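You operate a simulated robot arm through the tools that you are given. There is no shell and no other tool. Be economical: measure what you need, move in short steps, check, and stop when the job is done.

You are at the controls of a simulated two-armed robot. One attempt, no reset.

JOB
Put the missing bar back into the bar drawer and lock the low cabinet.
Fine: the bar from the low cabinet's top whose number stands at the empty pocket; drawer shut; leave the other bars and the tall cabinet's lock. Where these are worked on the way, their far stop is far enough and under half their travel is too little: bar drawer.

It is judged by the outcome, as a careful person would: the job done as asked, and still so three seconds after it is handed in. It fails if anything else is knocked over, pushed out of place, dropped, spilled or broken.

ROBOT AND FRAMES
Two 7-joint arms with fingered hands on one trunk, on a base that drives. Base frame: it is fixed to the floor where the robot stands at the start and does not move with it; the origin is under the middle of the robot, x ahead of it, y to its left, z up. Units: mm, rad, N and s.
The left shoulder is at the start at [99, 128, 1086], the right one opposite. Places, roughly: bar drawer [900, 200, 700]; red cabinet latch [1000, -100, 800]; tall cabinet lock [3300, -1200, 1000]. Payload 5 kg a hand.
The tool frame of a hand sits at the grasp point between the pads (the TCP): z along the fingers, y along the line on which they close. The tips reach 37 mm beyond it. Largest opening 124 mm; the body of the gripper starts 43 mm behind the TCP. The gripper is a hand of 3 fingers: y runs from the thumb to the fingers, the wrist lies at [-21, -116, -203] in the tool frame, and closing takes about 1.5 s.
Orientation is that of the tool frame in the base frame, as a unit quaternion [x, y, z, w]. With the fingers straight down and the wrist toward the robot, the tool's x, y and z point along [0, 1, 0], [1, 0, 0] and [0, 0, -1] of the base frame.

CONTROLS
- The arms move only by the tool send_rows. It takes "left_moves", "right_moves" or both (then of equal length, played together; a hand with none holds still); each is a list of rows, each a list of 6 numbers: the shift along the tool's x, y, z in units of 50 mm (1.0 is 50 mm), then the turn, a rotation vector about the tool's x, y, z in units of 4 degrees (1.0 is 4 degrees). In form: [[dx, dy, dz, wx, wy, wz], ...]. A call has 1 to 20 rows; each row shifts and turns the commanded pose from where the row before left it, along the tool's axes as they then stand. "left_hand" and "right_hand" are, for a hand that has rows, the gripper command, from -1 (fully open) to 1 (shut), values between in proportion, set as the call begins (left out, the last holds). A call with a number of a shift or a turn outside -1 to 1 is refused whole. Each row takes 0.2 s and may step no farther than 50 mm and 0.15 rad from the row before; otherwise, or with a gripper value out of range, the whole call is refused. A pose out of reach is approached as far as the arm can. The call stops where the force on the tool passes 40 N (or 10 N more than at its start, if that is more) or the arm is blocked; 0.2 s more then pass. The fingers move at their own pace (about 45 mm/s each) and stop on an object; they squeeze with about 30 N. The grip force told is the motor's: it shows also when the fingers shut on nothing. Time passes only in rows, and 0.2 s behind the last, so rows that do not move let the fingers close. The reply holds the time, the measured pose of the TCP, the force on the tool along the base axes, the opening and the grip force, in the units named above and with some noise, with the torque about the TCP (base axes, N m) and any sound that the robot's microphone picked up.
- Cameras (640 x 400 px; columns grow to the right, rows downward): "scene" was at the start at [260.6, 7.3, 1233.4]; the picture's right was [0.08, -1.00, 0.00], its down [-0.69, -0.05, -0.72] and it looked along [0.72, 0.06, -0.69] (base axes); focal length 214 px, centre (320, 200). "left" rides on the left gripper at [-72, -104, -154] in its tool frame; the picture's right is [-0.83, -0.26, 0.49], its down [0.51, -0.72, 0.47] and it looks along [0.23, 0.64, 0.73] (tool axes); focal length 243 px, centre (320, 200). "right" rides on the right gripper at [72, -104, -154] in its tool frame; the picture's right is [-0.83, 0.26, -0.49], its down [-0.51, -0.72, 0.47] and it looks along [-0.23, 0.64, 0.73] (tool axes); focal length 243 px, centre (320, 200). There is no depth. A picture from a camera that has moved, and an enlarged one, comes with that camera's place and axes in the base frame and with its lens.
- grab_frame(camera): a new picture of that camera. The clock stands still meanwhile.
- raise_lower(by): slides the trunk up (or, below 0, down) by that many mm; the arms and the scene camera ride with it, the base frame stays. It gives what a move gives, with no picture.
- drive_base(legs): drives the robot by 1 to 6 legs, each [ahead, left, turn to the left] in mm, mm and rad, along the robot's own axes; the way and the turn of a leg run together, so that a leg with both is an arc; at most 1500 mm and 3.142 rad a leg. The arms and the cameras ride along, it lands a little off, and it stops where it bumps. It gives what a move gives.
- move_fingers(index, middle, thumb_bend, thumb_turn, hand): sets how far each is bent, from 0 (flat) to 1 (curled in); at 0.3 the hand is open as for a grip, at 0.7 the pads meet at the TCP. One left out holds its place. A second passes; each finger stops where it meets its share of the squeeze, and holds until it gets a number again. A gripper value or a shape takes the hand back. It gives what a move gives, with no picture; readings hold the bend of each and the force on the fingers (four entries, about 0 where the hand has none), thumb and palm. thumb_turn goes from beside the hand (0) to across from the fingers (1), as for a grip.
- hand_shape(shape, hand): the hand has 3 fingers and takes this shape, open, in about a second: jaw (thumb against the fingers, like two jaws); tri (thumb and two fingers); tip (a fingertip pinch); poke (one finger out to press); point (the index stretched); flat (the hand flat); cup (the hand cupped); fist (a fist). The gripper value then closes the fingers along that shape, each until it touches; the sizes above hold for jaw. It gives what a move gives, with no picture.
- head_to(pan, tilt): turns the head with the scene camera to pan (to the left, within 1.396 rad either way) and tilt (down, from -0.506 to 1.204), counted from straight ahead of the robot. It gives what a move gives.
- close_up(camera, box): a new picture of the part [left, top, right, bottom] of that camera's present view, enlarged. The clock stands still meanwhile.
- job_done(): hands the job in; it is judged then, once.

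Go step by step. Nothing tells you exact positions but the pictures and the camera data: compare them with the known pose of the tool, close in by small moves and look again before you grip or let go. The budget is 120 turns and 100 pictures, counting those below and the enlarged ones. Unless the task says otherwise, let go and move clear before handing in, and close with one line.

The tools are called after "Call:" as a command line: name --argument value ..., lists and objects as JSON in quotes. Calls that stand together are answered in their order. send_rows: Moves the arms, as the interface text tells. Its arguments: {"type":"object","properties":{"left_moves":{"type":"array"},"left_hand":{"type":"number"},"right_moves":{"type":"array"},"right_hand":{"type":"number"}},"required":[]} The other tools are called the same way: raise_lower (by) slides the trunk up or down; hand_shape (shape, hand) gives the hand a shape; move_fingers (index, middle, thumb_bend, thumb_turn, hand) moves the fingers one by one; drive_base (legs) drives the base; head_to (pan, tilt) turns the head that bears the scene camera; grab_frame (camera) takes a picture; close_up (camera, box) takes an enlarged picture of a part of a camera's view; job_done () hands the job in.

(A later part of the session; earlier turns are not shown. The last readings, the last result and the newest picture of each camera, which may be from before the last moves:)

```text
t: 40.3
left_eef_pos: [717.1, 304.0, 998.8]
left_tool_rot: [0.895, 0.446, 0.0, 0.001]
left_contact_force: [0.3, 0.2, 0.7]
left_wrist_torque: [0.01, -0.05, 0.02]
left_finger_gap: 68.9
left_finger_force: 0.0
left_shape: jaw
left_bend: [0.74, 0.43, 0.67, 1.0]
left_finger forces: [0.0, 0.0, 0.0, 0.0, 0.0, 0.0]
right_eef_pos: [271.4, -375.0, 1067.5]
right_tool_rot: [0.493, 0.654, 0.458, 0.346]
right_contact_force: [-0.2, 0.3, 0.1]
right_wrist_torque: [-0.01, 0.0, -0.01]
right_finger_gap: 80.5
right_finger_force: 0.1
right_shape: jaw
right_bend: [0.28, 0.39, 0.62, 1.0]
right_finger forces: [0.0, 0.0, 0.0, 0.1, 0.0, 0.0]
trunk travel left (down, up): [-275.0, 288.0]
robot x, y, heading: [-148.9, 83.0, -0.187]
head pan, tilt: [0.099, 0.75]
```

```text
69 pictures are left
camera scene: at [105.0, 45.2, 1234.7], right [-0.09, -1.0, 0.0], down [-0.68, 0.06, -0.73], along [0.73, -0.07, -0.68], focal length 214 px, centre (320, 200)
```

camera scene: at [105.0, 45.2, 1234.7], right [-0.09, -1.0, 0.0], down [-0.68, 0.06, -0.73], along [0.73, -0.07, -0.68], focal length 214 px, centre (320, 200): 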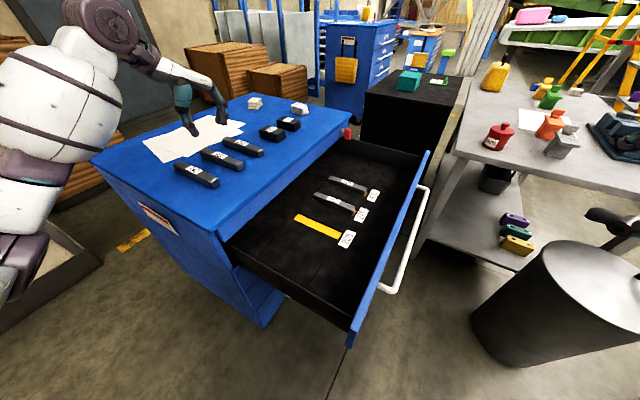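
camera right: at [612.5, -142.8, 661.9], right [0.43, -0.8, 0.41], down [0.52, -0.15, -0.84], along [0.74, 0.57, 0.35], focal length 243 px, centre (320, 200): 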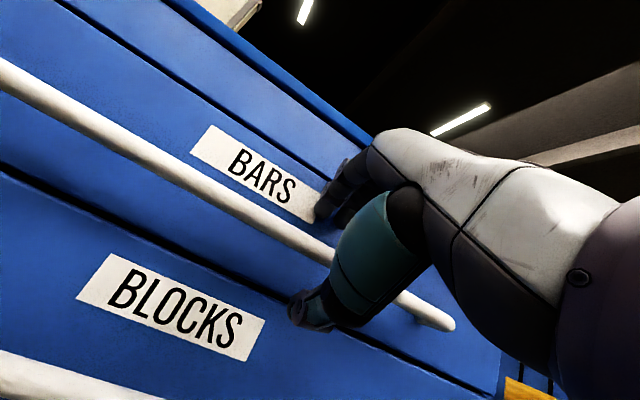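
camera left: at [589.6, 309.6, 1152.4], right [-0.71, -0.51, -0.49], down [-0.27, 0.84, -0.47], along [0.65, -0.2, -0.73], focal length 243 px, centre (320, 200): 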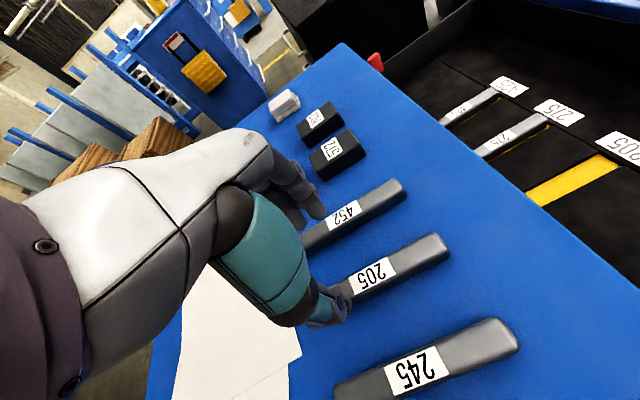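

Crosswise alignment looks right within a few mm; I check the bar's length centre with a zoom before descending.

Call:
close_up --camera "left" --box '[280, 180, 472, 300]'

Call:
close_up --camera "scene" --box '[150, 70, 278, 150]'

```text
3.33 times, centred on (376, 240) of left
camera zoom: at [589.6, 309.6, 1152.4], right [-0.71, -0.51, -0.49], down [-0.27, 0.84, -0.47], along [0.65, -0.2, -0.73], focal length 809 px, centre (133, 67)
```

zoom: 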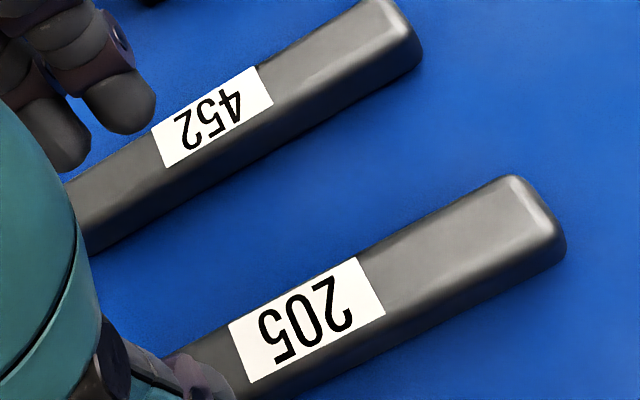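

```text
5.00 times, centred on (214, 110) of scene
camera zoom: at [105.0, 45.2, 1234.7], right [-0.09, -1.0, 0.0], down [-0.68, 0.06, -0.73], along [0.73, -0.07, -0.68], focal length 1072 px, centre (850, 650)
```

zoom: 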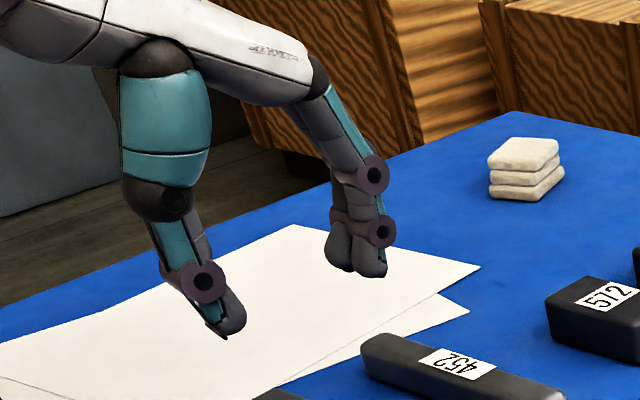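

The bar centre is near (709,297), bar axis matches the hand, and the pocket centre is near (578,6) with its floor about z 669. I shift 10 mm lengthwise and descend to z 905.

Call:
send_rows --left_moves '[[-0.204, -0.04, 0.4, 0, 0, 0], [0, 0, 0.6, 0, 0, 0], [0, 0, 0.6, 0, 0, 0], [0, 0, 0.28, 0, 0, 0], [0, 0, 0, 0, 0, 0]]'

Call:
close_up --camera "left" --box '[224, 160, 416, 280]'

Call:
close_up --camera "scene" --box '[150, 90, 278, 170]'

```text
t: 41.5
left_eef_pos: [708.1, 296.7, 907.1]
left_tool_rot: [0.895, 0.446, -0.001, 0.0]
left_contact_force: [0.4, 0.0, -0.8]
left_wrist_torque: [0.01, 0.0, -0.02]
left_finger_gap: 68.4
left_finger_force: 0.0
left_shape: jaw
left_bend: [0.74, 0.43, 0.67, 1.0]
left_finger forces: [0.0, 0.1, 0.0, 0.1, 0.0, 0.1]
right_eef_pos: [272.1, -374.0, 1066.9]
right_tool_rot: [0.495, 0.653, 0.457, 0.346]
right_contact_force: [0.2, 0.1, -0.1]
right_wrist_torque: [0.03, -0.02, 0.0]
right_finger_gap: 80.6
right_finger_force: 0.0
right_shape: jaw
right_bend: [0.28, 0.39, 0.62, 1.0]
right_finger forces: [0.0, 0.1, 0.0, 0.1, 0.0, 0.0]
trunk travel left (down, up): [-275.0, 288.0]
robot x, y, heading: [-149.7, 84.4, -0.195]
head pan, tilt: [0.099, 0.75]
```

```text
3.33 times, centred on (320, 220) of left
camera zoom: at [581.8, 302.4, 1060.6], right [-0.71, -0.5, -0.49], down [-0.27, 0.84, -0.47], along [0.65, -0.2, -0.73], focal length 809 px, centre (320, 133)
```

zoom: 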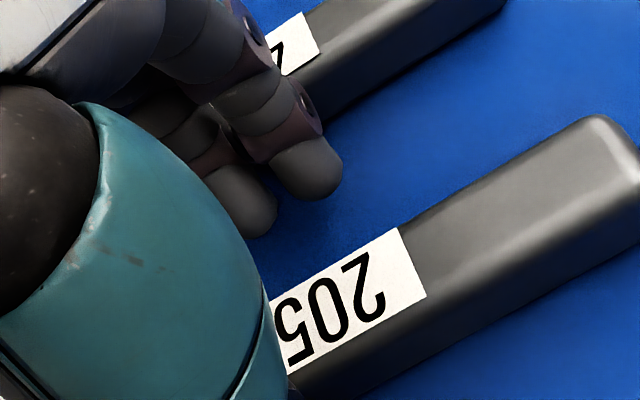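

```text
5.00 times, centred on (214, 130) of scene
camera zoom: at [105.8, 45.1, 1234.5], right [-0.09, -1.0, 0.0], down [-0.68, 0.06, -0.73], along [0.73, -0.07, -0.68], focal length 1072 px, centre (850, 550)
```

zoom: 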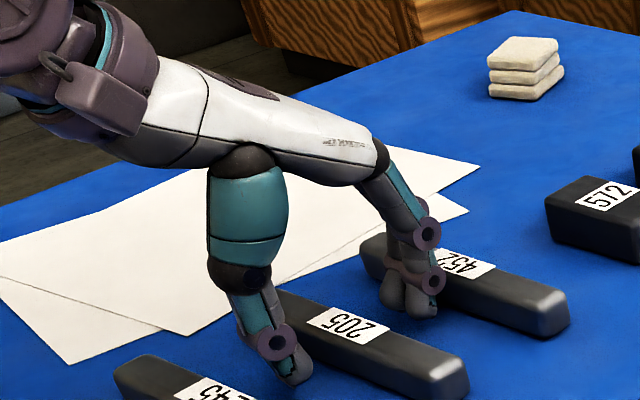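

Thumb and fingers straddle bar 205 and clear its neighbours. I shift 4 mm toward the fingers, lower to about z 886 and close gently.

Call:
send_rows --left_moves '[[0, 0.08, 0.14, 0, 0, 0], [0, 0, 0.14, 0, 0, 0], [0, 0, 0.14, 0, 0, 0], [0, 0, 0, 0, 0, 0]]'

Call:
close_up --camera "scene" --box '[170, 110, 266, 170]'

```text
t: 42.2
left_eef_pos: [713.2, 295.1, 897.4]
left_tool_rot: [0.895, 0.446, 0.005, 0.008]
left_contact_force: [-1.8, 0.6, 25.5]
left_wrist_torque: [0.61, 1.18, 0.04]
left_finger_gap: 68.1
left_finger_force: 0.1
left_shape: jaw
left_bend: [0.74, 0.44, 0.68, 1.0]
left_finger forces: [0.0, 1.4, 0.1, 0.0, 24.9, 0.1]
right_eef_pos: [270.2, -375.3, 1068.0]
right_tool_rot: [0.494, 0.653, 0.458, 0.347]
right_contact_force: [-0.1, -0.8, 0.9]
right_wrist_torque: [-0.02, -0.01, -0.01]
right_finger_gap: 80.7
right_finger_force: 0.1
right_shape: jaw
right_bend: [0.28, 0.39, 0.62, 1.0]
right_finger forces: [0.0, 0.0, 0.0, 0.1, 0.0, 0.0]
trunk travel left (down, up): [-275.0, 288.0]
robot x, y, heading: [-151.9, 84.1, -0.193]
head pan, tilt: [0.099, 0.75]
stopped in row 3 (left hand): the force on the tool passed its limit at 45 N (the readings are from after the stop); the commanded pose is now the measured one
```

```text
6.67 times, centred on (218, 140) of scene
camera zoom: at [104.5, 44.9, 1234.9], right [-0.09, -1.0, 0.0], down [-0.68, 0.06, -0.73], along [0.73, -0.07, -0.68], focal length 1430 px, centre (1000, 600)
```

zoom: 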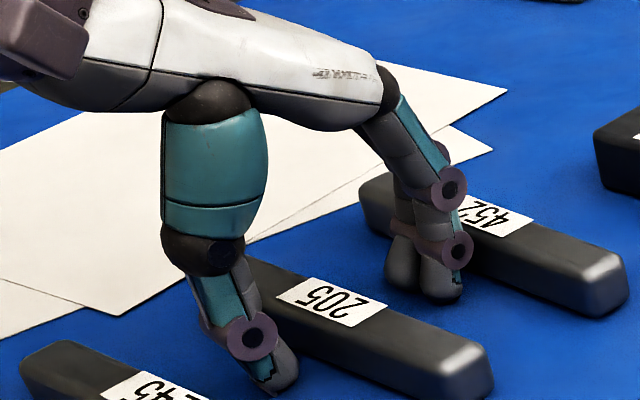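

The thumb tip has met the table at z 897 since it reaches lower when spread. I lift 4 mm, narrow the opening to about 48 mm, and look before going lower.

Call:
send_rows --left_moves '[[0, 0, -0.08, 0, 0, 0], [0, 0, 0, 0, 0, 0], [0, 0, 0, 0, 0, 0], [0, 0, 0, 0, 0, 0]]' --left_hand 0.22

Call:
close_up --camera "left" --box '[224, 160, 416, 280]'

Call:
close_up --camera "scene" --box '[170, 110, 266, 170]'

```text
t: 43.2
left_eef_pos: [711.9, 294.8, 898.3]
left_tool_rot: [0.895, 0.447, 0.005, 0.005]
left_contact_force: [-3.5, 2.6, 13.6]
left_wrist_torque: [0.45, 0.71, 0.0]
left_finger_gap: 53.5
left_finger_force: 0.0
left_shape: jaw
left_bend: [0.74, 0.49, 0.69, 1.0]
left_finger forces: [0.0, 0.0, 0.0, 0.0, 13.0, 0.0]
right_eef_pos: [269.0, -374.1, 1067.6]
right_tool_rot: [0.493, 0.653, 0.458, 0.346]
right_contact_force: [-0.1, 0.0, 0.1]
right_wrist_torque: [-0.01, 0.01, 0.0]
right_finger_gap: 80.5
right_finger_force: 0.2
right_shape: jaw
right_bend: [0.28, 0.39, 0.62, 1.0]
right_finger forces: [0.0, 0.0, 0.1, 0.0, 0.1, 0.0]
trunk travel left (down, up): [-275.0, 288.0]
robot x, y, heading: [-150.8, 83.7, -0.194]
head pan, tilt: [0.099, 0.75]
```

```text
3.33 times, centred on (320, 220) of left
camera zoom: at [583.4, 299.8, 1051.4], right [-0.7, -0.51, -0.5], down [-0.27, 0.84, -0.48], along [0.66, -0.2, -0.72], focal length 809 px, centre (320, 133)
```

zoom: 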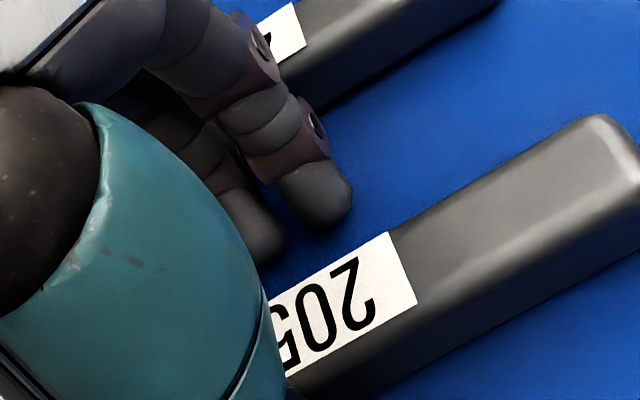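

```text
6.67 times, centred on (218, 140) of scene
camera zoom: at [104.0, 45.0, 1234.9], right [-0.09, -1.0, 0.0], down [-0.68, 0.06, -0.73], along [0.73, -0.07, -0.68], focal length 1430 px, centre (1000, 600)
```

zoom: 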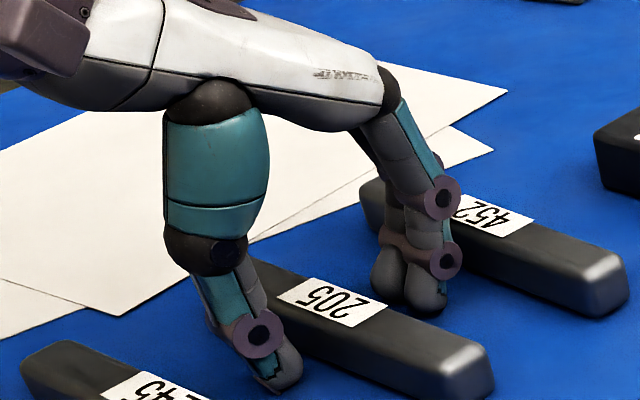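

Thumb is still resting on the table, so I lift 5 mm more and close on the bar.

Call:
send_rows --left_moves '[[0, 0, -0.1, 0, 0, 0], [0, 0, 0, 0, 0, 0], [0, 0, 0, 0, 0, 0], [0, 0, 0, 0, 0, 0], [0, 0, 0, 0, 0, 0], [0, 0, 0, 0, 0, 0], [0, 0, 0, 0, 0, 0]]' --left_hand 1

Call:
close_up --camera "left" --box '[224, 160, 416, 280]'

Call:
close_up --camera "scene" --box '[170, 110, 266, 170]'

```text
t: 44.9
left_eef_pos: [713.4, 292.5, 902.4]
left_tool_rot: [0.895, 0.447, 0.003, 0.004]
left_contact_force: [0.4, -0.2, 1.4]
left_wrist_torque: [-0.07, -0.05, 0.03]
left_finger_gap: 23.6
left_finger_force: 29.9
left_shape: jaw
left_bend: [0.7, 0.7, 0.72, 1.0]
left_finger forces: [18.2, 9.1, 0.0, 0.1, 26.7, 0.1]
right_eef_pos: [272.2, -375.7, 1067.0]
right_tool_rot: [0.494, 0.653, 0.458, 0.346]
right_contact_force: [0.8, -0.2, 0.3]
right_wrist_torque: [-0.01, 0.0, 0.01]
right_finger_gap: 80.3
right_finger_force: 0.2
right_shape: jaw
right_bend: [0.28, 0.39, 0.62, 1.0]
right_finger forces: [0.1, 0.0, 0.1, 0.1, 0.0, 0.0]
trunk travel left (down, up): [-275.0, 288.0]
robot x, y, heading: [-154.0, 85.5, -0.189]
head pan, tilt: [0.099, 0.75]
```

```text
3.33 times, centred on (320, 220) of left
camera zoom: at [584.8, 299.7, 1054.9], right [-0.7, -0.51, -0.5], down [-0.27, 0.84, -0.48], along [0.66, -0.2, -0.72], focal length 809 px, centre (320, 133)
```

zoom: 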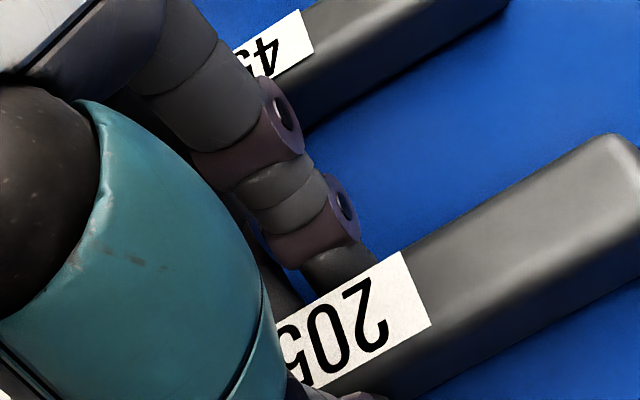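

```text
6.67 times, centred on (218, 140) of scene
camera zoom: at [106.0, 45.0, 1234.4], right [-0.09, -1.0, 0.0], down [-0.68, 0.06, -0.73], along [0.73, -0.07, -0.68], focal length 1430 px, centre (1000, 600)
```

zoom: 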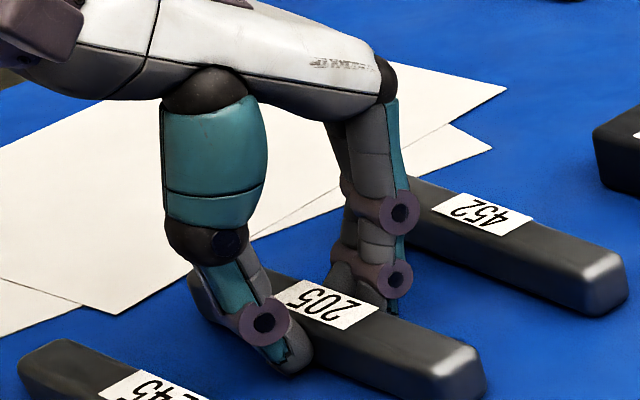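

Bar 205 is gripped by thumb and both fingers. I lift 60 mm and check that it hangs level.

Call:
send_rows --left_moves '[[0, 0, -0.2, 0, 0, 0], [0, 0, -0.4, 0, 0, 0], [0, 0, -0.6, 0, 0, 0], [0, 0, 0, 0, 0, 0]]'

Call:
grab_frame --camera "left"

Call:
close_up --camera "scene" --box '[170, 90, 298, 170]'

```text
t: 45.9
left_eef_pos: [714.0, 294.4, 961.9]
left_tool_rot: [0.895, 0.446, 0.003, 0.004]
left_contact_force: [0.2, 0.4, -5.7]
left_wrist_torque: [-0.05, -0.07, 0.0]
left_finger_gap: 23.8
left_finger_force: 29.5
left_shape: jaw
left_bend: [0.7, 0.7, 0.72, 1.0]
left_finger forces: [17.4, 9.1, 0.0, 0.0, 26.5, 0.0]
right_eef_pos: [272.5, -374.3, 1067.1]
right_tool_rot: [0.495, 0.653, 0.457, 0.346]
right_contact_force: [0.7, -0.6, -0.4]
right_wrist_torque: [0.01, -0.02, -0.02]
right_finger_gap: 80.4
right_finger_force: 0.0
right_shape: jaw
right_bend: [0.28, 0.39, 0.62, 1.0]
right_finger forces: [0.1, 0.0, 0.1, 0.0, 0.0, 0.0]
trunk travel left (down, up): [-275.0, 288.0]
robot x, y, heading: [-151.9, 86.1, -0.193]
head pan, tilt: [0.099, 0.75]
```

```text
59 pictures are left
camera left: at [585.8, 300.2, 1114.8], right [-0.7, -0.51, -0.5], down [-0.27, 0.84, -0.48], along [0.66, -0.2, -0.72], focal length 243 px, centre (320, 200)
```

left: 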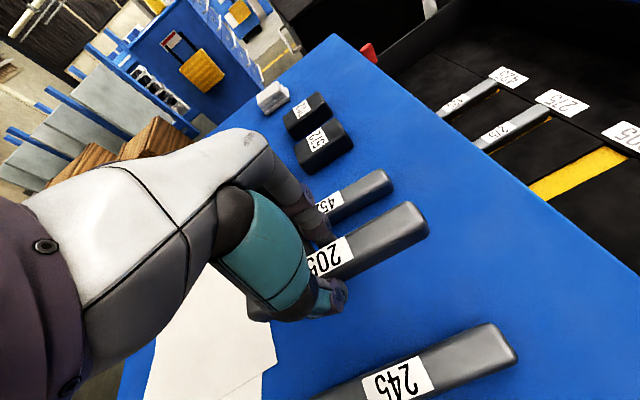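

```text
5.00 times, centred on (234, 130) of scene
camera zoom: at [106.7, 45.5, 1234.3], right [-0.09, -1.0, 0.0], down [-0.68, 0.06, -0.73], along [0.73, -0.07, -0.68], focal length 1072 px, centre (750, 550)
```

zoom: 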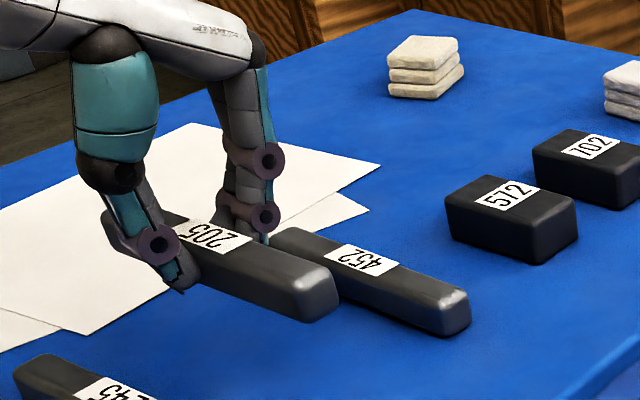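

The bar hangs level and about centred in the grip. I carry it at this height out over the open drawer, above pocket 205, and then look.

Call:
send_rows --left_moves '[[-0.891, 0.18, 0, 0, 0, 0], [-0.891, 0.18, 0, 0, 0, 0], [-0.891, 0.18, 0, 0, 0, 0], [-0.891, 0.18, 0, 0, 0, 0], [-0.891, 0.18, 0, 0, 0, 0], [-0.891, 0.18, 0, 0, 0, 0], [-0.891, 0.18, 0, 0, 0, 0], [0, 0, 0.6, 0, 0, 0], [0, 0, 0.8, 0, 0, 0], [0, 0, 0.8, 0, 0, 0], [0, 0, 0, 0, 0, 0]]'

Call:
grab_frame --camera "scene"

Call:
grab_frame --camera "left"

```text
t: 48.2
left_eef_pos: [571.8, 6.7, 864.2]
left_tool_rot: [0.894, 0.448, 0.01, 0.009]
left_contact_force: [0.3, 0.2, -4.9]
left_wrist_torque: [-0.04, -0.05, -0.01]
left_finger_gap: 23.0
left_finger_force: 30.1
left_shape: jaw
left_bend: [0.7, 0.7, 0.72, 1.0]
left_finger forces: [17.4, 9.5, 0.0, 0.1, 27.0, 0.0]
right_eef_pos: [262.5, -375.1, 1072.6]
right_tool_rot: [0.493, 0.651, 0.46, 0.35]
right_contact_force: [-0.1, 0.1, 0.0]
right_wrist_torque: [0.03, 0.01, 0.0]
right_finger_gap: 80.5
right_finger_force: 0.0
right_shape: jaw
right_bend: [0.28, 0.39, 0.62, 1.0]
right_finger forces: [0.0, 0.0, 0.1, 0.0, 0.1, 0.0]
trunk travel left (down, up): [-275.0, 288.0]
robot x, y, heading: [-150.4, 85.0, -0.187]
head pan, tilt: [0.099, 0.75]
```

```text
57 pictures are left
camera scene: at [94.7, 44.9, 1237.5], right [-0.09, -1.0, 0.0], down [-0.67, 0.06, -0.74], along [0.73, -0.07, -0.68], focal length 214 px, centre (320, 200)
```

scene: 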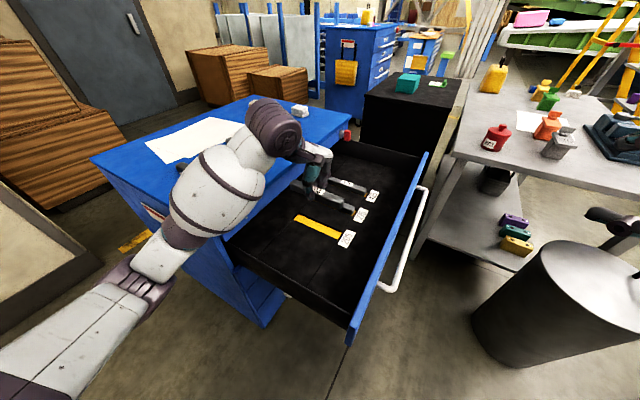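

```text
56 pictures are left
camera left: at [440.7, 14.0, 1015.6], right [-0.69, -0.51, -0.51], down [-0.26, 0.84, -0.48], along [0.67, -0.2, -0.71], focal length 243 px, centre (320, 200)
```

left: 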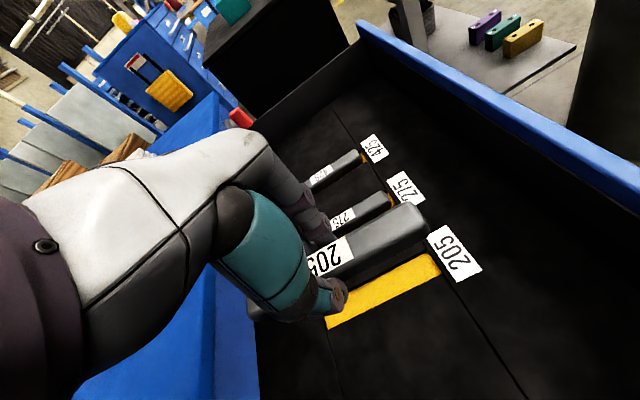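

The bar is above the drawer, a bit to the right of pocket 205. I zoom to measure the offset between bar and pocket.

Call:
close_up --camera "left" --box '[290, 190, 482, 340]'

Call:
close_up --camera "scene" --box '[270, 140, 398, 260]'

```text
2.67 times, centred on (386, 265) of left
camera zoom: at [440.7, 14.0, 1015.6], right [-0.69, -0.51, -0.51], down [-0.26, 0.84, -0.48], along [0.67, -0.2, -0.71], focal length 647 px, centre (144, 27)
```

zoom: 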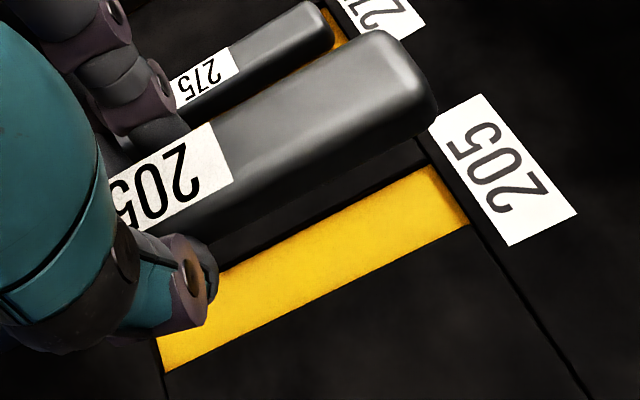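

```text
3.33 times, centred on (334, 200) of scene
camera zoom: at [94.7, 44.9, 1237.5], right [-0.09, -1.0, 0.0], down [-0.67, 0.06, -0.74], along [0.73, -0.07, -0.68], focal length 715 px, centre (273, 200)
```

zoom: 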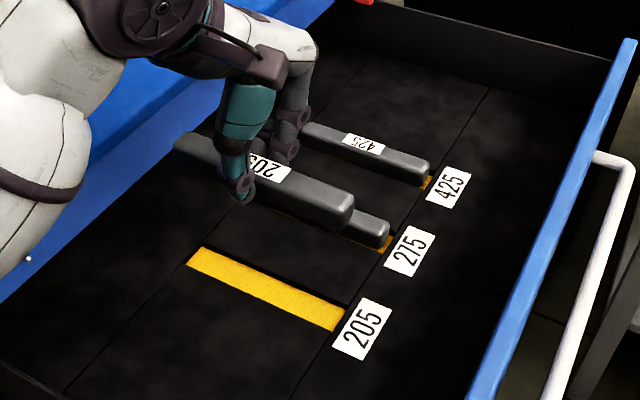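

Estimates of bar versus pocket agree within about 10 mm; closer views will shrink the parallax. I shift slightly and lower 85 mm, still well above the tray, then re-measure.

Call:
send_rows --left_moves '[[0.08, 0.09, 0.34, 0, 0, 0], [0, 0, 0.45, 0, 0, 0], [0, 0, 0.45, 0, 0, 0], [0, 0, 0.45, 0, 0, 0], [0, 0, 0, 0, 0, 0]]'

Call:
close_up --camera "left" --box '[270, 170, 462, 320]'

Call:
close_up --camera "scene" --box '[270, 160, 398, 240]'

```text
t: 49.3
left_eef_pos: [567.3, -19.7, 833.6]
left_tool_rot: [0.899, 0.435, 0.043, 0.038]
left_contact_force: [0.8, 0.4, -4.8]
left_wrist_torque: [-0.04, -0.03, 0.0]
left_finger_gap: 23.1
left_finger_force: 30.0
left_shape: jaw
left_bend: [0.7, 0.7, 0.72, 1.0]
left_finger forces: [17.6, 9.4, 0.0, 0.1, 27.4, 0.0]
right_eef_pos: [238.0, -392.1, 1070.6]
right_tool_rot: [0.493, 0.643, 0.465, 0.355]
right_contact_force: [-0.7, -0.4, 0.4]
right_wrist_torque: [0.0, 0.01, -0.01]
right_finger_gap: 80.7
right_finger_force: 0.1
right_shape: jaw
right_bend: [0.28, 0.39, 0.62, 1.0]
right_finger forces: [0.0, 0.0, 0.0, 0.0, 0.0, 0.0]
trunk travel left (down, up): [-275.0, 288.0]
robot x, y, heading: [-158.0, 84.3, -0.201]
head pan, tilt: [0.099, 0.75]
stopped in row 5 (left hand): the force on the tool passed its limit at 79 N (the readings are from after the stop); the commanded pose is now the measured one
```

```text
2.67 times, centred on (366, 245) of left
camera zoom: at [423.8, -7.8, 972.6], right [-0.66, -0.5, -0.55], down [-0.2, 0.83, -0.52], along [0.72, -0.24, -0.65], focal length 647 px, centre (197, 80)
```

zoom: 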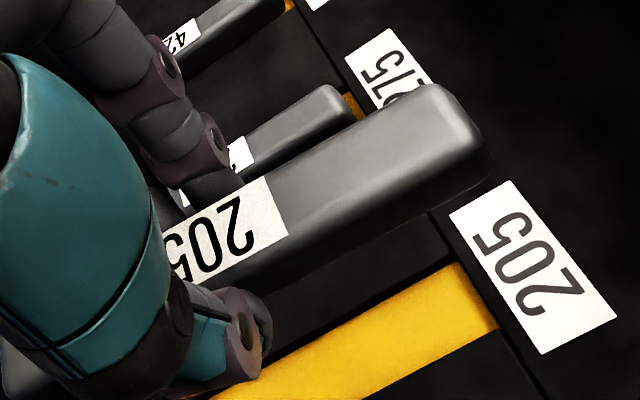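

```text
5.00 times, centred on (334, 200) of scene
camera zoom: at [71.0, 28.1, 1238.2], right [-0.1, -0.99, -0.01], down [-0.66, 0.08, -0.75], along [0.75, -0.07, -0.66], focal length 1072 px, centre (250, 200)
```

zoom: 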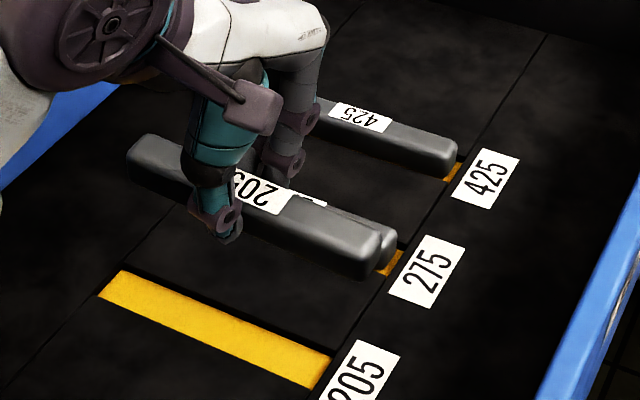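

The robot's body was pushed back: the forearm must be touching the cabinet or drawer edge. I raise straight up at once and look.

Call:
send_rows --left_moves '[[0, 0, -0.5, 0, 0, 0], [0, 0, -0.7, 0, 0, 0], [0, 0, -0.7, 0, 0, 0], [0, 0, -0.7, 0, 0, 0], [0, 0, 0, 0, 0, 0]]'

Call:
grab_frame --camera "scene"

```text
t: 50.5
left_eef_pos: [581.4, 9.0, 947.5]
left_tool_rot: [0.895, 0.444, 0.027, 0.033]
left_contact_force: [0.5, -0.4, -4.8]
left_wrist_torque: [-0.04, -0.08, 0.0]
left_finger_gap: 22.8
left_finger_force: 29.9
left_shape: jaw
left_bend: [0.7, 0.7, 0.72, 1.0]
left_finger forces: [17.5, 9.6, 0.1, 0.0, 27.5, 0.0]
right_eef_pos: [265.1, -371.4, 1072.5]
right_tool_rot: [0.493, 0.651, 0.457, 0.352]
right_contact_force: [0.2, -0.2, -1.0]
right_wrist_torque: [0.0, 0.02, -0.03]
right_finger_gap: 80.5
right_finger_force: 0.0
right_shape: jaw
right_bend: [0.28, 0.39, 0.62, 1.0]
right_finger forces: [0.0, 0.1, 0.0, 0.0, 0.1, 0.0]
trunk travel left (down, up): [-275.0, 288.0]
robot x, y, heading: [-151.5, 80.5, -0.198]
head pan, tilt: [0.099, 0.75]
```

```text
51 pictures are left
camera scene: at [99.1, 50.1, 1236.8], right [-0.09, -1.0, 0.0], down [-0.67, 0.06, -0.74], along [0.73, -0.07, -0.68], focal length 214 px, centre (320, 200)
```

scene: 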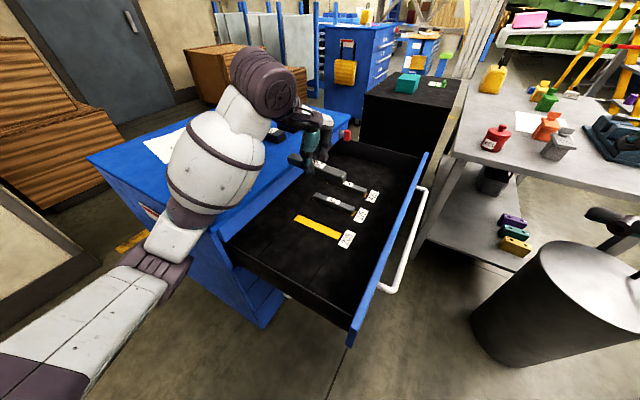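

The cabinet and drawer look unmoved, and the bar is still held; the forearm bulge was over the cabinet's front edge. I raise the trunk by 250 mm so the forearm comes down more steeply, and level the hand.

Call:
raise_lower --by 250

Call:
send_rows --left_moves '[[0, 0, 0, 0.6, -0.14, -0.1], [0, 0, 0, 0.59, -0.14, -0.1], [0, 0, 0.9, 0, 0, 0], [0, 0, 0.9, 0, 0, 0], [0, 0, 0.9, 0, 0, 0], [0, 0, 0.9, 0, 0, 0], [0, 0, 0, 0, 0, 0]]'

Call:
grab_frame --camera "scene"

```text
t: 53.1
left_eef_pos: [586.4, 1.1, 1186.4]
left_tool_rot: [0.896, 0.442, 0.022, 0.029]
left_contact_force: [-0.3, -0.4, -4.9]
left_wrist_torque: [-0.03, -0.06, 0.02]
left_finger_gap: 22.6
left_finger_force: 30.0
left_shape: jaw
left_bend: [0.7, 0.7, 0.72, 1.0]
left_finger forces: [17.5, 9.6, 0.1, 0.1, 27.4, 0.0]
right_eef_pos: [270.3, -378.0, 1315.2]
right_tool_rot: [0.496, 0.651, 0.457, 0.348]
right_contact_force: [0.8, 0.1, -0.9]
right_wrist_torque: [0.0, 0.01, 0.02]
right_finger_gap: 80.6
right_finger_force: 0.0
right_shape: jaw
right_bend: [0.28, 0.39, 0.62, 1.0]
right_finger forces: [0.0, 0.1, 0.1, 0.1, 0.0, 0.1]
trunk travel left (down, up): [-525.0, 38.0]
robot x, y, heading: [-152.4, 79.0, -0.195]
head pan, tilt: [0.099, 0.75]
```

```text
t: 54.7
left_eef_pos: [583.9, 3.2, 1009.9]
left_tool_rot: [0.894, 0.449, -0.004, -0.004]
left_contact_force: [0.4, -0.1, -4.6]
left_wrist_torque: [-0.03, -0.09, 0.03]
left_finger_gap: 22.9
left_finger_force: 29.9
left_shape: jaw
left_bend: [0.7, 0.7, 0.72, 1.0]
left_finger forces: [17.5, 9.7, 0.0, 0.0, 26.9, 0.1]
right_eef_pos: [269.9, -378.8, 1317.7]
right_tool_rot: [0.496, 0.651, 0.457, 0.348]
right_contact_force: [0.8, 0.5, 0.2]
right_wrist_torque: [0.01, 0.03, -0.01]
right_finger_gap: 80.7
right_finger_force: 0.1
right_shape: jaw
right_bend: [0.28, 0.39, 0.62, 1.0]
right_finger forces: [0.1, 0.0, 0.1, 0.0, 0.0, 0.1]
trunk travel left (down, up): [-525.0, 38.0]
robot x, y, heading: [-145.4, 88.9, -0.195]
head pan, tilt: [0.099, 0.75]
```

```text
50 pictures are left
camera scene: at [6.6, 62.4, 1511.8], right [-0.1, -1.0, 0.0], down [-0.68, 0.07, -0.73], along [0.73, -0.07, -0.68], focal length 214 px, centre (320, 200)
```

scene: 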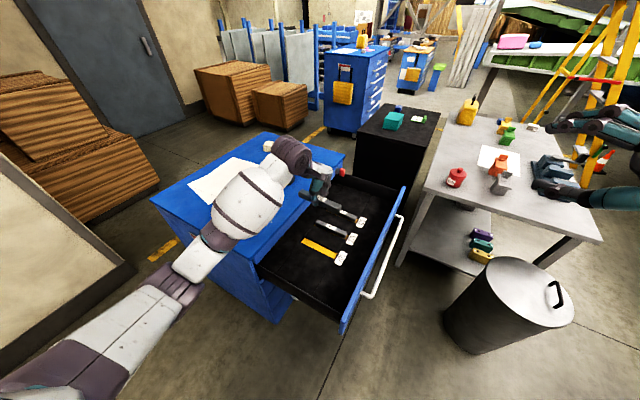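

The elbow is higher now. I lower to about z 850 and check for any sign of contact (tilt, body shift).

Call:
send_rows --left_moves '[[0, 0, 0.8, 0, 0, 0], [0, 0, 0.8, 0, 0, 0], [0, 0, 0.8, 0, 0, 0], [0, 0, 0.6, 0, 0, 0], [0, 0, 0, 0, 0, 0]]'

Call:
grab_frame --camera "scene"

Call:
grab_frame --camera "left"

```text
t: 55.9
left_eef_pos: [580.7, 1.9, 858.5]
left_tool_rot: [0.894, 0.448, -0.002, -0.004]
left_contact_force: [0.9, -0.1, -4.8]
left_wrist_torque: [-0.02, -0.06, -0.02]
left_finger_gap: 22.7
left_finger_force: 30.0
left_shape: jaw
left_bend: [0.7, 0.7, 0.72, 1.0]
left_finger forces: [17.4, 9.6, 0.0, 0.0, 26.8, 0.0]
right_eef_pos: [271.0, -376.6, 1316.7]
right_tool_rot: [0.496, 0.652, 0.457, 0.348]
right_contact_force: [-0.6, -0.5, -0.5]
right_wrist_torque: [-0.02, -0.01, 0.0]
right_finger_gap: 80.6
right_finger_force: 0.2
right_shape: jaw
right_bend: [0.28, 0.39, 0.62, 1.0]
right_finger forces: [0.0, 0.0, 0.1, 0.0, 0.0, 0.0]
trunk travel left (down, up): [-525.0, 38.0]
robot x, y, heading: [-151.7, 86.7, -0.197]
head pan, tilt: [0.099, 0.75]
```

```text
49 pictures are left
camera scene: at [6.6, 62.6, 1511.7], right [-0.1, -1.0, 0.0], down [-0.68, 0.07, -0.73], along [0.73, -0.07, -0.68], focal length 214 px, centre (320, 200)
```

scene: 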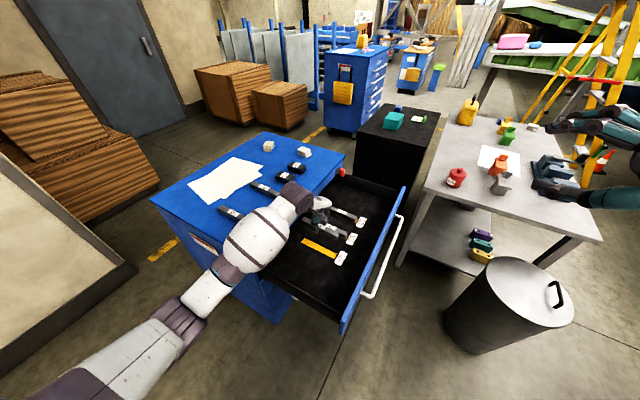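

```text
48 pictures are left
camera left: at [455.9, 5.9, 1013.1], right [-0.71, -0.51, -0.49], down [-0.28, 0.84, -0.47], along [0.65, -0.19, -0.74], focal length 243 px, centre (320, 200)
```

left: 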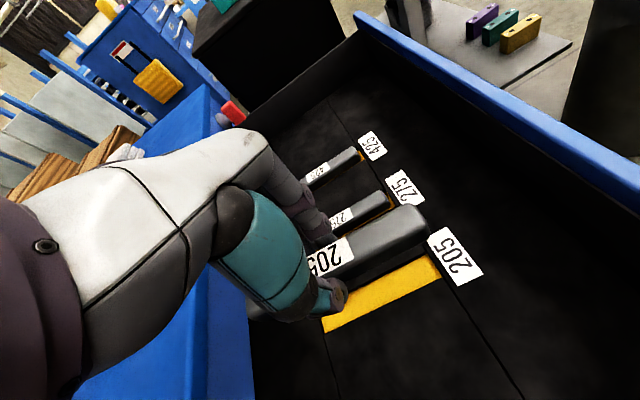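

No contact now. I lower another 70 mm and measure again.

Call:
send_rows --left_moves '[[0, 0, 0.5, 0, 0, 0], [0, 0, 0.5, 0, 0, 0], [0, 0, 0.4, 0, 0, 0], [0, 0, 0, 0, 0, 0]]'

Call:
close_up --camera "left" --box '[270, 170, 462, 320]'

Call:
close_up --camera "scene" --box '[250, 180, 378, 280]'

```text
t: 56.9
left_eef_pos: [581.0, 3.1, 788.5]
left_tool_rot: [0.894, 0.449, -0.004, -0.003]
left_contact_force: [-0.8, -0.7, -5.7]
left_wrist_torque: [-0.06, -0.09, -0.04]
left_finger_gap: 22.9
left_finger_force: 29.2
left_shape: jaw
left_bend: [0.7, 0.7, 0.72, 1.0]
left_finger forces: [17.3, 9.6, 0.0, 0.1, 26.9, 0.1]
right_eef_pos: [270.0, -378.5, 1317.7]
right_tool_rot: [0.496, 0.652, 0.457, 0.348]
right_contact_force: [-0.6, -0.6, 0.4]
right_wrist_torque: [0.0, 0.01, -0.03]
right_finger_gap: 80.2
right_finger_force: 0.1
right_shape: jaw
right_bend: [0.28, 0.39, 0.62, 1.0]
right_finger forces: [0.1, 0.0, 0.1, 0.1, 0.0, 0.0]
trunk travel left (down, up): [-525.0, 38.0]
robot x, y, heading: [-150.1, 83.5, -0.196]
head pan, tilt: [0.099, 0.75]
```

```text
2.67 times, centred on (366, 245) of left
camera zoom: at [455.7, 7.3, 943.3], right [-0.71, -0.51, -0.49], down [-0.28, 0.84, -0.47], along [0.65, -0.19, -0.74], focal length 647 px, centre (197, 80)
```

zoom: 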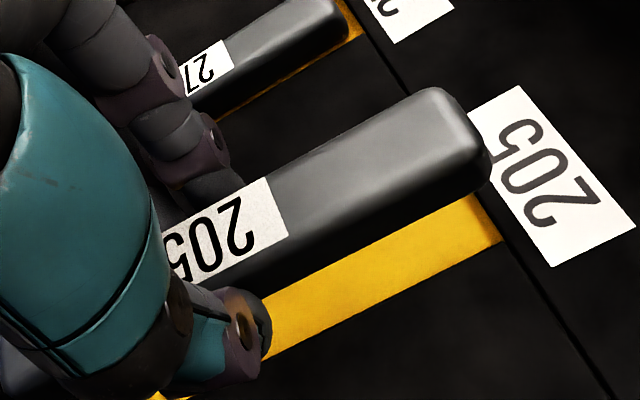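

```text
4.00 times, centred on (314, 230) of scene
camera zoom: at [6.8, 62.6, 1511.7], right [-0.1, -1.0, 0.0], down [-0.68, 0.07, -0.73], along [0.73, -0.07, -0.68], focal length 858 px, centre (344, 80)
```

zoom: 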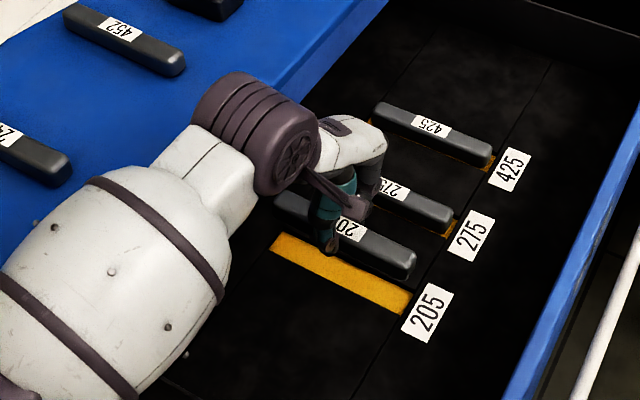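

The bar needs about 9 mm toward the cabinet, 2–3 mm sideways and a slight left turn. I apply that and lower 30 mm.

Call:
send_rows --left_moves '[[0.18, 0.05, 0, 0, 0, -0.36], [0, 0, 0.3, 0, 0, 0], [0, 0, 0.3, 0, 0, 0], [0, 0, 0, 0, 0, 0]]'

Call:
close_up --camera "left" --box '[270, 170, 462, 320]'

Call:
close_up --camera "scene" --box '[282, 210, 362, 270]'

```text
t: 57.9
left_eef_pos: [590.1, 9.1, 757.9]
left_tool_rot: [0.888, 0.459, -0.004, -0.004]
left_contact_force: [-0.3, 0.2, -5.7]
left_wrist_torque: [-0.02, -0.08, 0.01]
left_finger_gap: 22.7
left_finger_force: 30.0
left_shape: jaw
left_bend: [0.7, 0.7, 0.72, 1.0]
left_finger forces: [17.3, 9.6, 0.0, 0.1, 26.7, 0.0]
right_eef_pos: [270.5, -377.4, 1317.1]
right_tool_rot: [0.496, 0.652, 0.456, 0.347]
right_contact_force: [0.6, 0.1, 0.8]
right_wrist_torque: [0.01, -0.02, 0.0]
right_finger_gap: 80.7
right_finger_force: 0.2
right_shape: jaw
right_bend: [0.28, 0.39, 0.62, 1.0]
right_finger forces: [0.1, 0.0, 0.0, 0.0, 0.0, 0.0]
trunk travel left (down, up): [-525.0, 38.0]
robot x, y, heading: [-149.7, 84.6, -0.199]
head pan, tilt: [0.099, 0.75]
```

```text
2.67 times, centred on (366, 245) of left
camera zoom: at [463.6, 10.4, 913.3], right [-0.7, -0.53, -0.49], down [-0.3, 0.83, -0.47], along [0.65, -0.18, -0.74], focal length 647 px, centre (197, 80)
```

zoom: 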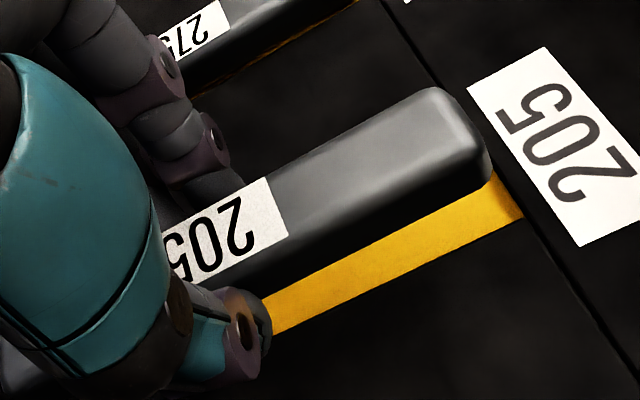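

```text
6.67 times, centred on (322, 240) of scene
camera zoom: at [6.8, 62.6, 1511.6], right [-0.1, -1.0, 0.0], down [-0.68, 0.07, -0.73], along [0.73, -0.07, -0.68], focal length 1430 px, centre (307, -67)
```

zoom: 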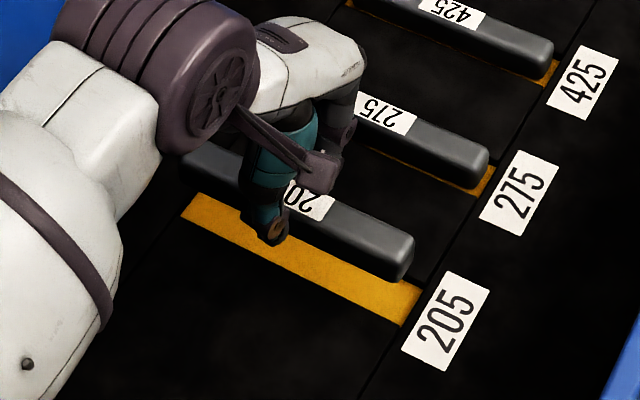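

Bar and pocket now line up within a couple of mm in both views. I lower in small guarded steps.

Call:
send_rows --left_moves '[[-0.03, 0, 0.1, 0, 0, 0], [0, 0, 0.1, 0, 0, 0], [0, 0, 0.1, 0, 0, 0], [0, 0, 0, 0, 0, 0]]'

Call:
close_up --camera "left" --box '[270, 170, 462, 320]'

Call:
close_up --camera "scene" --box '[282, 210, 362, 270]'

```text
t: 58.9
left_eef_pos: [587.1, 6.9, 742.0]
left_tool_rot: [0.888, 0.459, -0.003, -0.004]
left_contact_force: [0.4, -0.3, -4.4]
left_wrist_torque: [-0.01, -0.1, 0.0]
left_finger_gap: 23.0
left_finger_force: 29.9
left_shape: jaw
left_bend: [0.7, 0.7, 0.72, 1.0]
left_finger forces: [17.3, 9.6, 0.0, 0.0, 26.7, 0.1]
right_eef_pos: [269.9, -377.3, 1316.4]
right_tool_rot: [0.496, 0.651, 0.456, 0.348]
right_contact_force: [0.3, -0.9, -0.4]
right_wrist_torque: [-0.03, -0.02, 0.02]
right_finger_gap: 80.5
right_finger_force: 0.0
right_shape: jaw
right_bend: [0.28, 0.39, 0.62, 1.0]
right_finger forces: [0.0, 0.1, 0.0, 0.1, 0.0, 0.0]
trunk travel left (down, up): [-525.0, 38.0]
robot x, y, heading: [-150.9, 84.0, -0.199]
head pan, tilt: [0.099, 0.75]
```

```text
2.67 times, centred on (366, 245) of left
camera zoom: at [461.6, 8.4, 897.9], right [-0.7, -0.52, -0.49], down [-0.3, 0.83, -0.47], along [0.65, -0.18, -0.74], focal length 647 px, centre (197, 80)
```

zoom: 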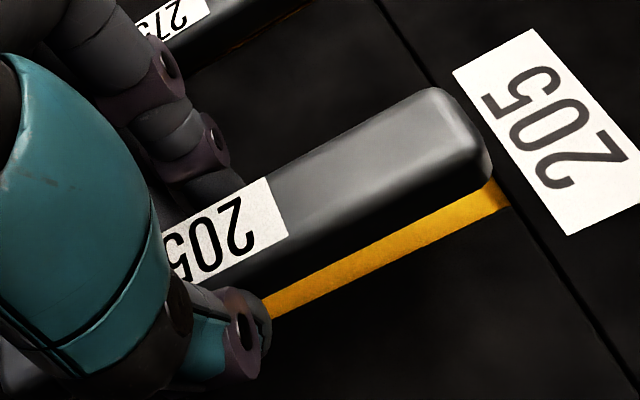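

```text
6.67 times, centred on (322, 240) of scene
camera zoom: at [6.8, 62.5, 1511.6], right [-0.1, -1.0, 0.0], down [-0.68, 0.07, -0.73], along [0.73, -0.07, -0.68], focal length 1430 px, centre (307, -67)
```

zoom: 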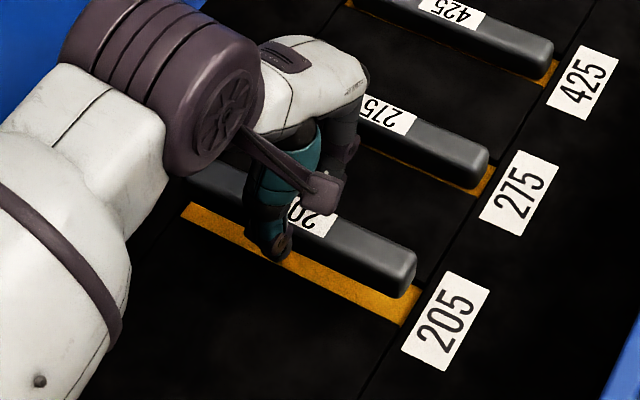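

Yellow strip widths will match those of bar 275 once lowered. I nudge 2 mm toward the cabinet and go on down with guarded steps.

Call:
send_rows --left_moves '[[0.04, 0, 0.06, 0, 0, 0], [0, 0, 0.06, 0, 0, 0], [0, 0, 0.06, 0, 0, 0], [0, 0, 0, 0, 0, 0]]'

Call:
close_up --camera "scene" --box '[282, 210, 362, 270]'

Call:
close_up --camera "left" --box '[270, 170, 462, 320]'

```text
t: 59.9
left_eef_pos: [588.0, 8.7, 734.8]
left_tool_rot: [0.888, 0.46, -0.004, -0.004]
left_contact_force: [-0.9, -0.6, -5.0]
left_wrist_torque: [-0.01, -0.09, -0.01]
left_finger_gap: 22.6
left_finger_force: 30.6
left_shape: jaw
left_bend: [0.7, 0.7, 0.72, 1.0]
left_finger forces: [17.2, 9.6, 0.0, 0.0, 26.7, 0.0]
right_eef_pos: [270.6, -378.4, 1317.3]
right_tool_rot: [0.496, 0.652, 0.456, 0.348]
right_contact_force: [-0.5, 0.3, 0.6]
right_wrist_torque: [0.05, -0.02, 0.02]
right_finger_gap: 80.7
right_finger_force: 0.2
right_shape: jaw
right_bend: [0.28, 0.39, 0.62, 1.0]
right_finger forces: [0.1, 0.0, 0.0, 0.0, 0.1, 0.0]
trunk travel left (down, up): [-525.0, 38.0]
robot x, y, heading: [-150.7, 85.3, -0.194]
head pan, tilt: [0.099, 0.75]
```

```text
6.67 times, centred on (322, 240) of scene
camera zoom: at [6.9, 62.5, 1511.6], right [-0.1, -1.0, 0.0], down [-0.68, 0.07, -0.73], along [0.73, -0.07, -0.68], focal length 1430 px, centre (307, -67)
```

zoom: 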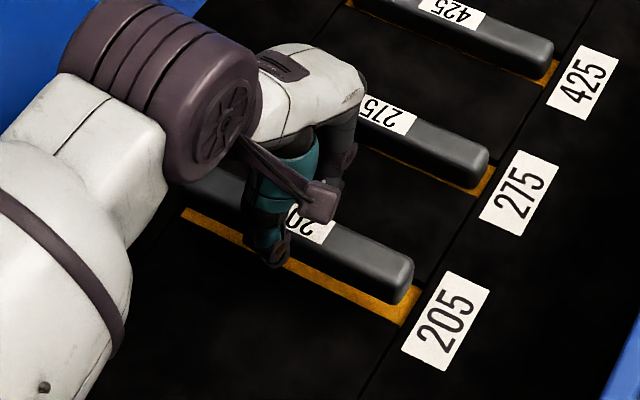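

```text
2.67 times, centred on (366, 245) of left
camera zoom: at [462.8, 9.6, 889.1], right [-0.7, -0.53, -0.49], down [-0.3, 0.83, -0.47], along [0.65, -0.18, -0.74], focal length 647 px, centre (197, 80)
```

zoom: 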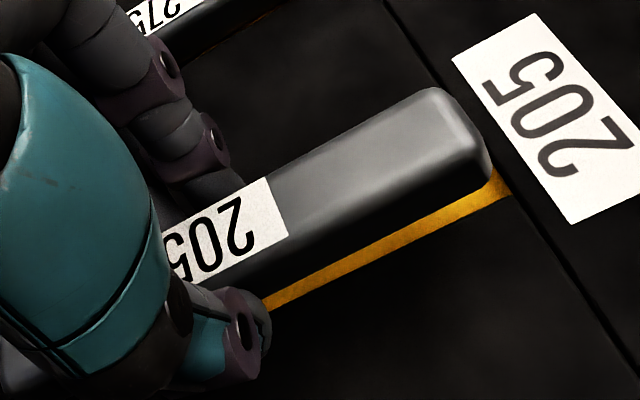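

Alignment now mirrors bar 275's. I keep lowering in 3 mm steps until contact.

Call:
send_rows --left_moves '[[0, 0, 0.06, 0, 0, 0], [0, 0, 0.06, 0, 0, 0], [0, 0, 0.06, 0, 0, 0], [0, 0, 0, 0, 0, 0]]'

Call:
close_up --camera "scene" --box '[282, 210, 362, 270]'

```text
t: 60.9
left_eef_pos: [587.5, 7.9, 725.2]
left_tool_rot: [0.888, 0.46, -0.004, -0.004]
left_contact_force: [0.2, 0.2, -4.4]
left_wrist_torque: [-0.02, -0.08, -0.04]
left_finger_gap: 22.8
left_finger_force: 29.8
left_shape: jaw
left_bend: [0.7, 0.7, 0.72, 1.0]
left_finger forces: [17.3, 9.5, 0.0, 0.1, 26.6, 0.0]
right_eef_pos: [269.5, -378.2, 1318.4]
right_tool_rot: [0.496, 0.652, 0.456, 0.348]
right_contact_force: [-0.6, 1.0, 0.5]
right_wrist_torque: [-0.03, 0.01, 0.0]
right_finger_gap: 80.6
right_finger_force: 0.0
right_shape: jaw
right_bend: [0.28, 0.39, 0.62, 1.0]
right_finger forces: [0.0, 0.1, 0.0, 0.1, 0.1, 0.0]
trunk travel left (down, up): [-525.0, 38.0]
robot x, y, heading: [-153.3, 88.7, -0.194]
head pan, tilt: [0.099, 0.75]
```

```text
6.67 times, centred on (322, 240) of scene
camera zoom: at [6.9, 62.5, 1511.6], right [-0.1, -1.0, 0.0], down [-0.68, 0.07, -0.73], along [0.73, -0.07, -0.68], focal length 1430 px, centre (307, -67)
```

zoom: 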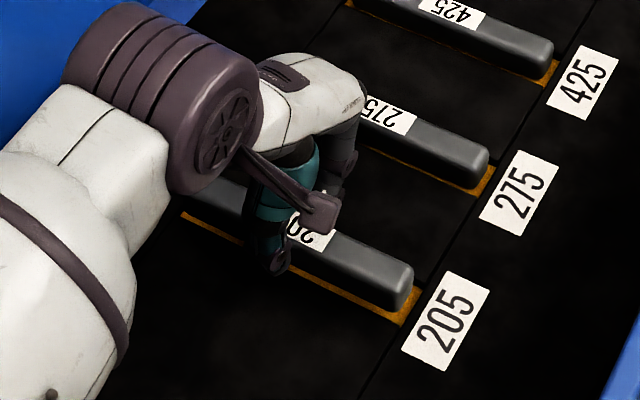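

Nearly seated, no contact yet. A few more 2 mm steps.

Call:
send_rows --left_moves '[[0, 0, 0.04, 0, 0, 0], [0, 0, 0.04, 0, 0, 0], [0, 0, 0, 0, 0, 0]]'

```text
t: 61.7
left_eef_pos: [587.6, 8.8, 720.6]
left_tool_rot: [0.888, 0.459, -0.004, -0.003]
left_contact_force: [0.2, -0.4, -4.9]
left_wrist_torque: [-0.01, -0.04, -0.01]
left_finger_gap: 22.8
left_finger_force: 30.0
left_shape: jaw
left_bend: [0.7, 0.7, 0.72, 1.0]
left_finger forces: [17.4, 9.6, 0.0, 0.1, 26.7, 0.1]
right_eef_pos: [270.1, -378.3, 1316.5]
right_tool_rot: [0.496, 0.652, 0.457, 0.348]
right_contact_force: [0.3, 0.5, -0.4]
right_wrist_torque: [0.02, 0.01, 0.01]
right_finger_gap: 80.3
right_finger_force: 0.0
right_shape: jaw
right_bend: [0.28, 0.39, 0.62, 1.0]
right_finger forces: [0.0, 0.0, 0.1, 0.0, 0.0, 0.0]
trunk travel left (down, up): [-525.0, 38.0]
robot x, y, heading: [-150.1, 81.4, -0.195]
head pan, tilt: [0.099, 0.75]
```

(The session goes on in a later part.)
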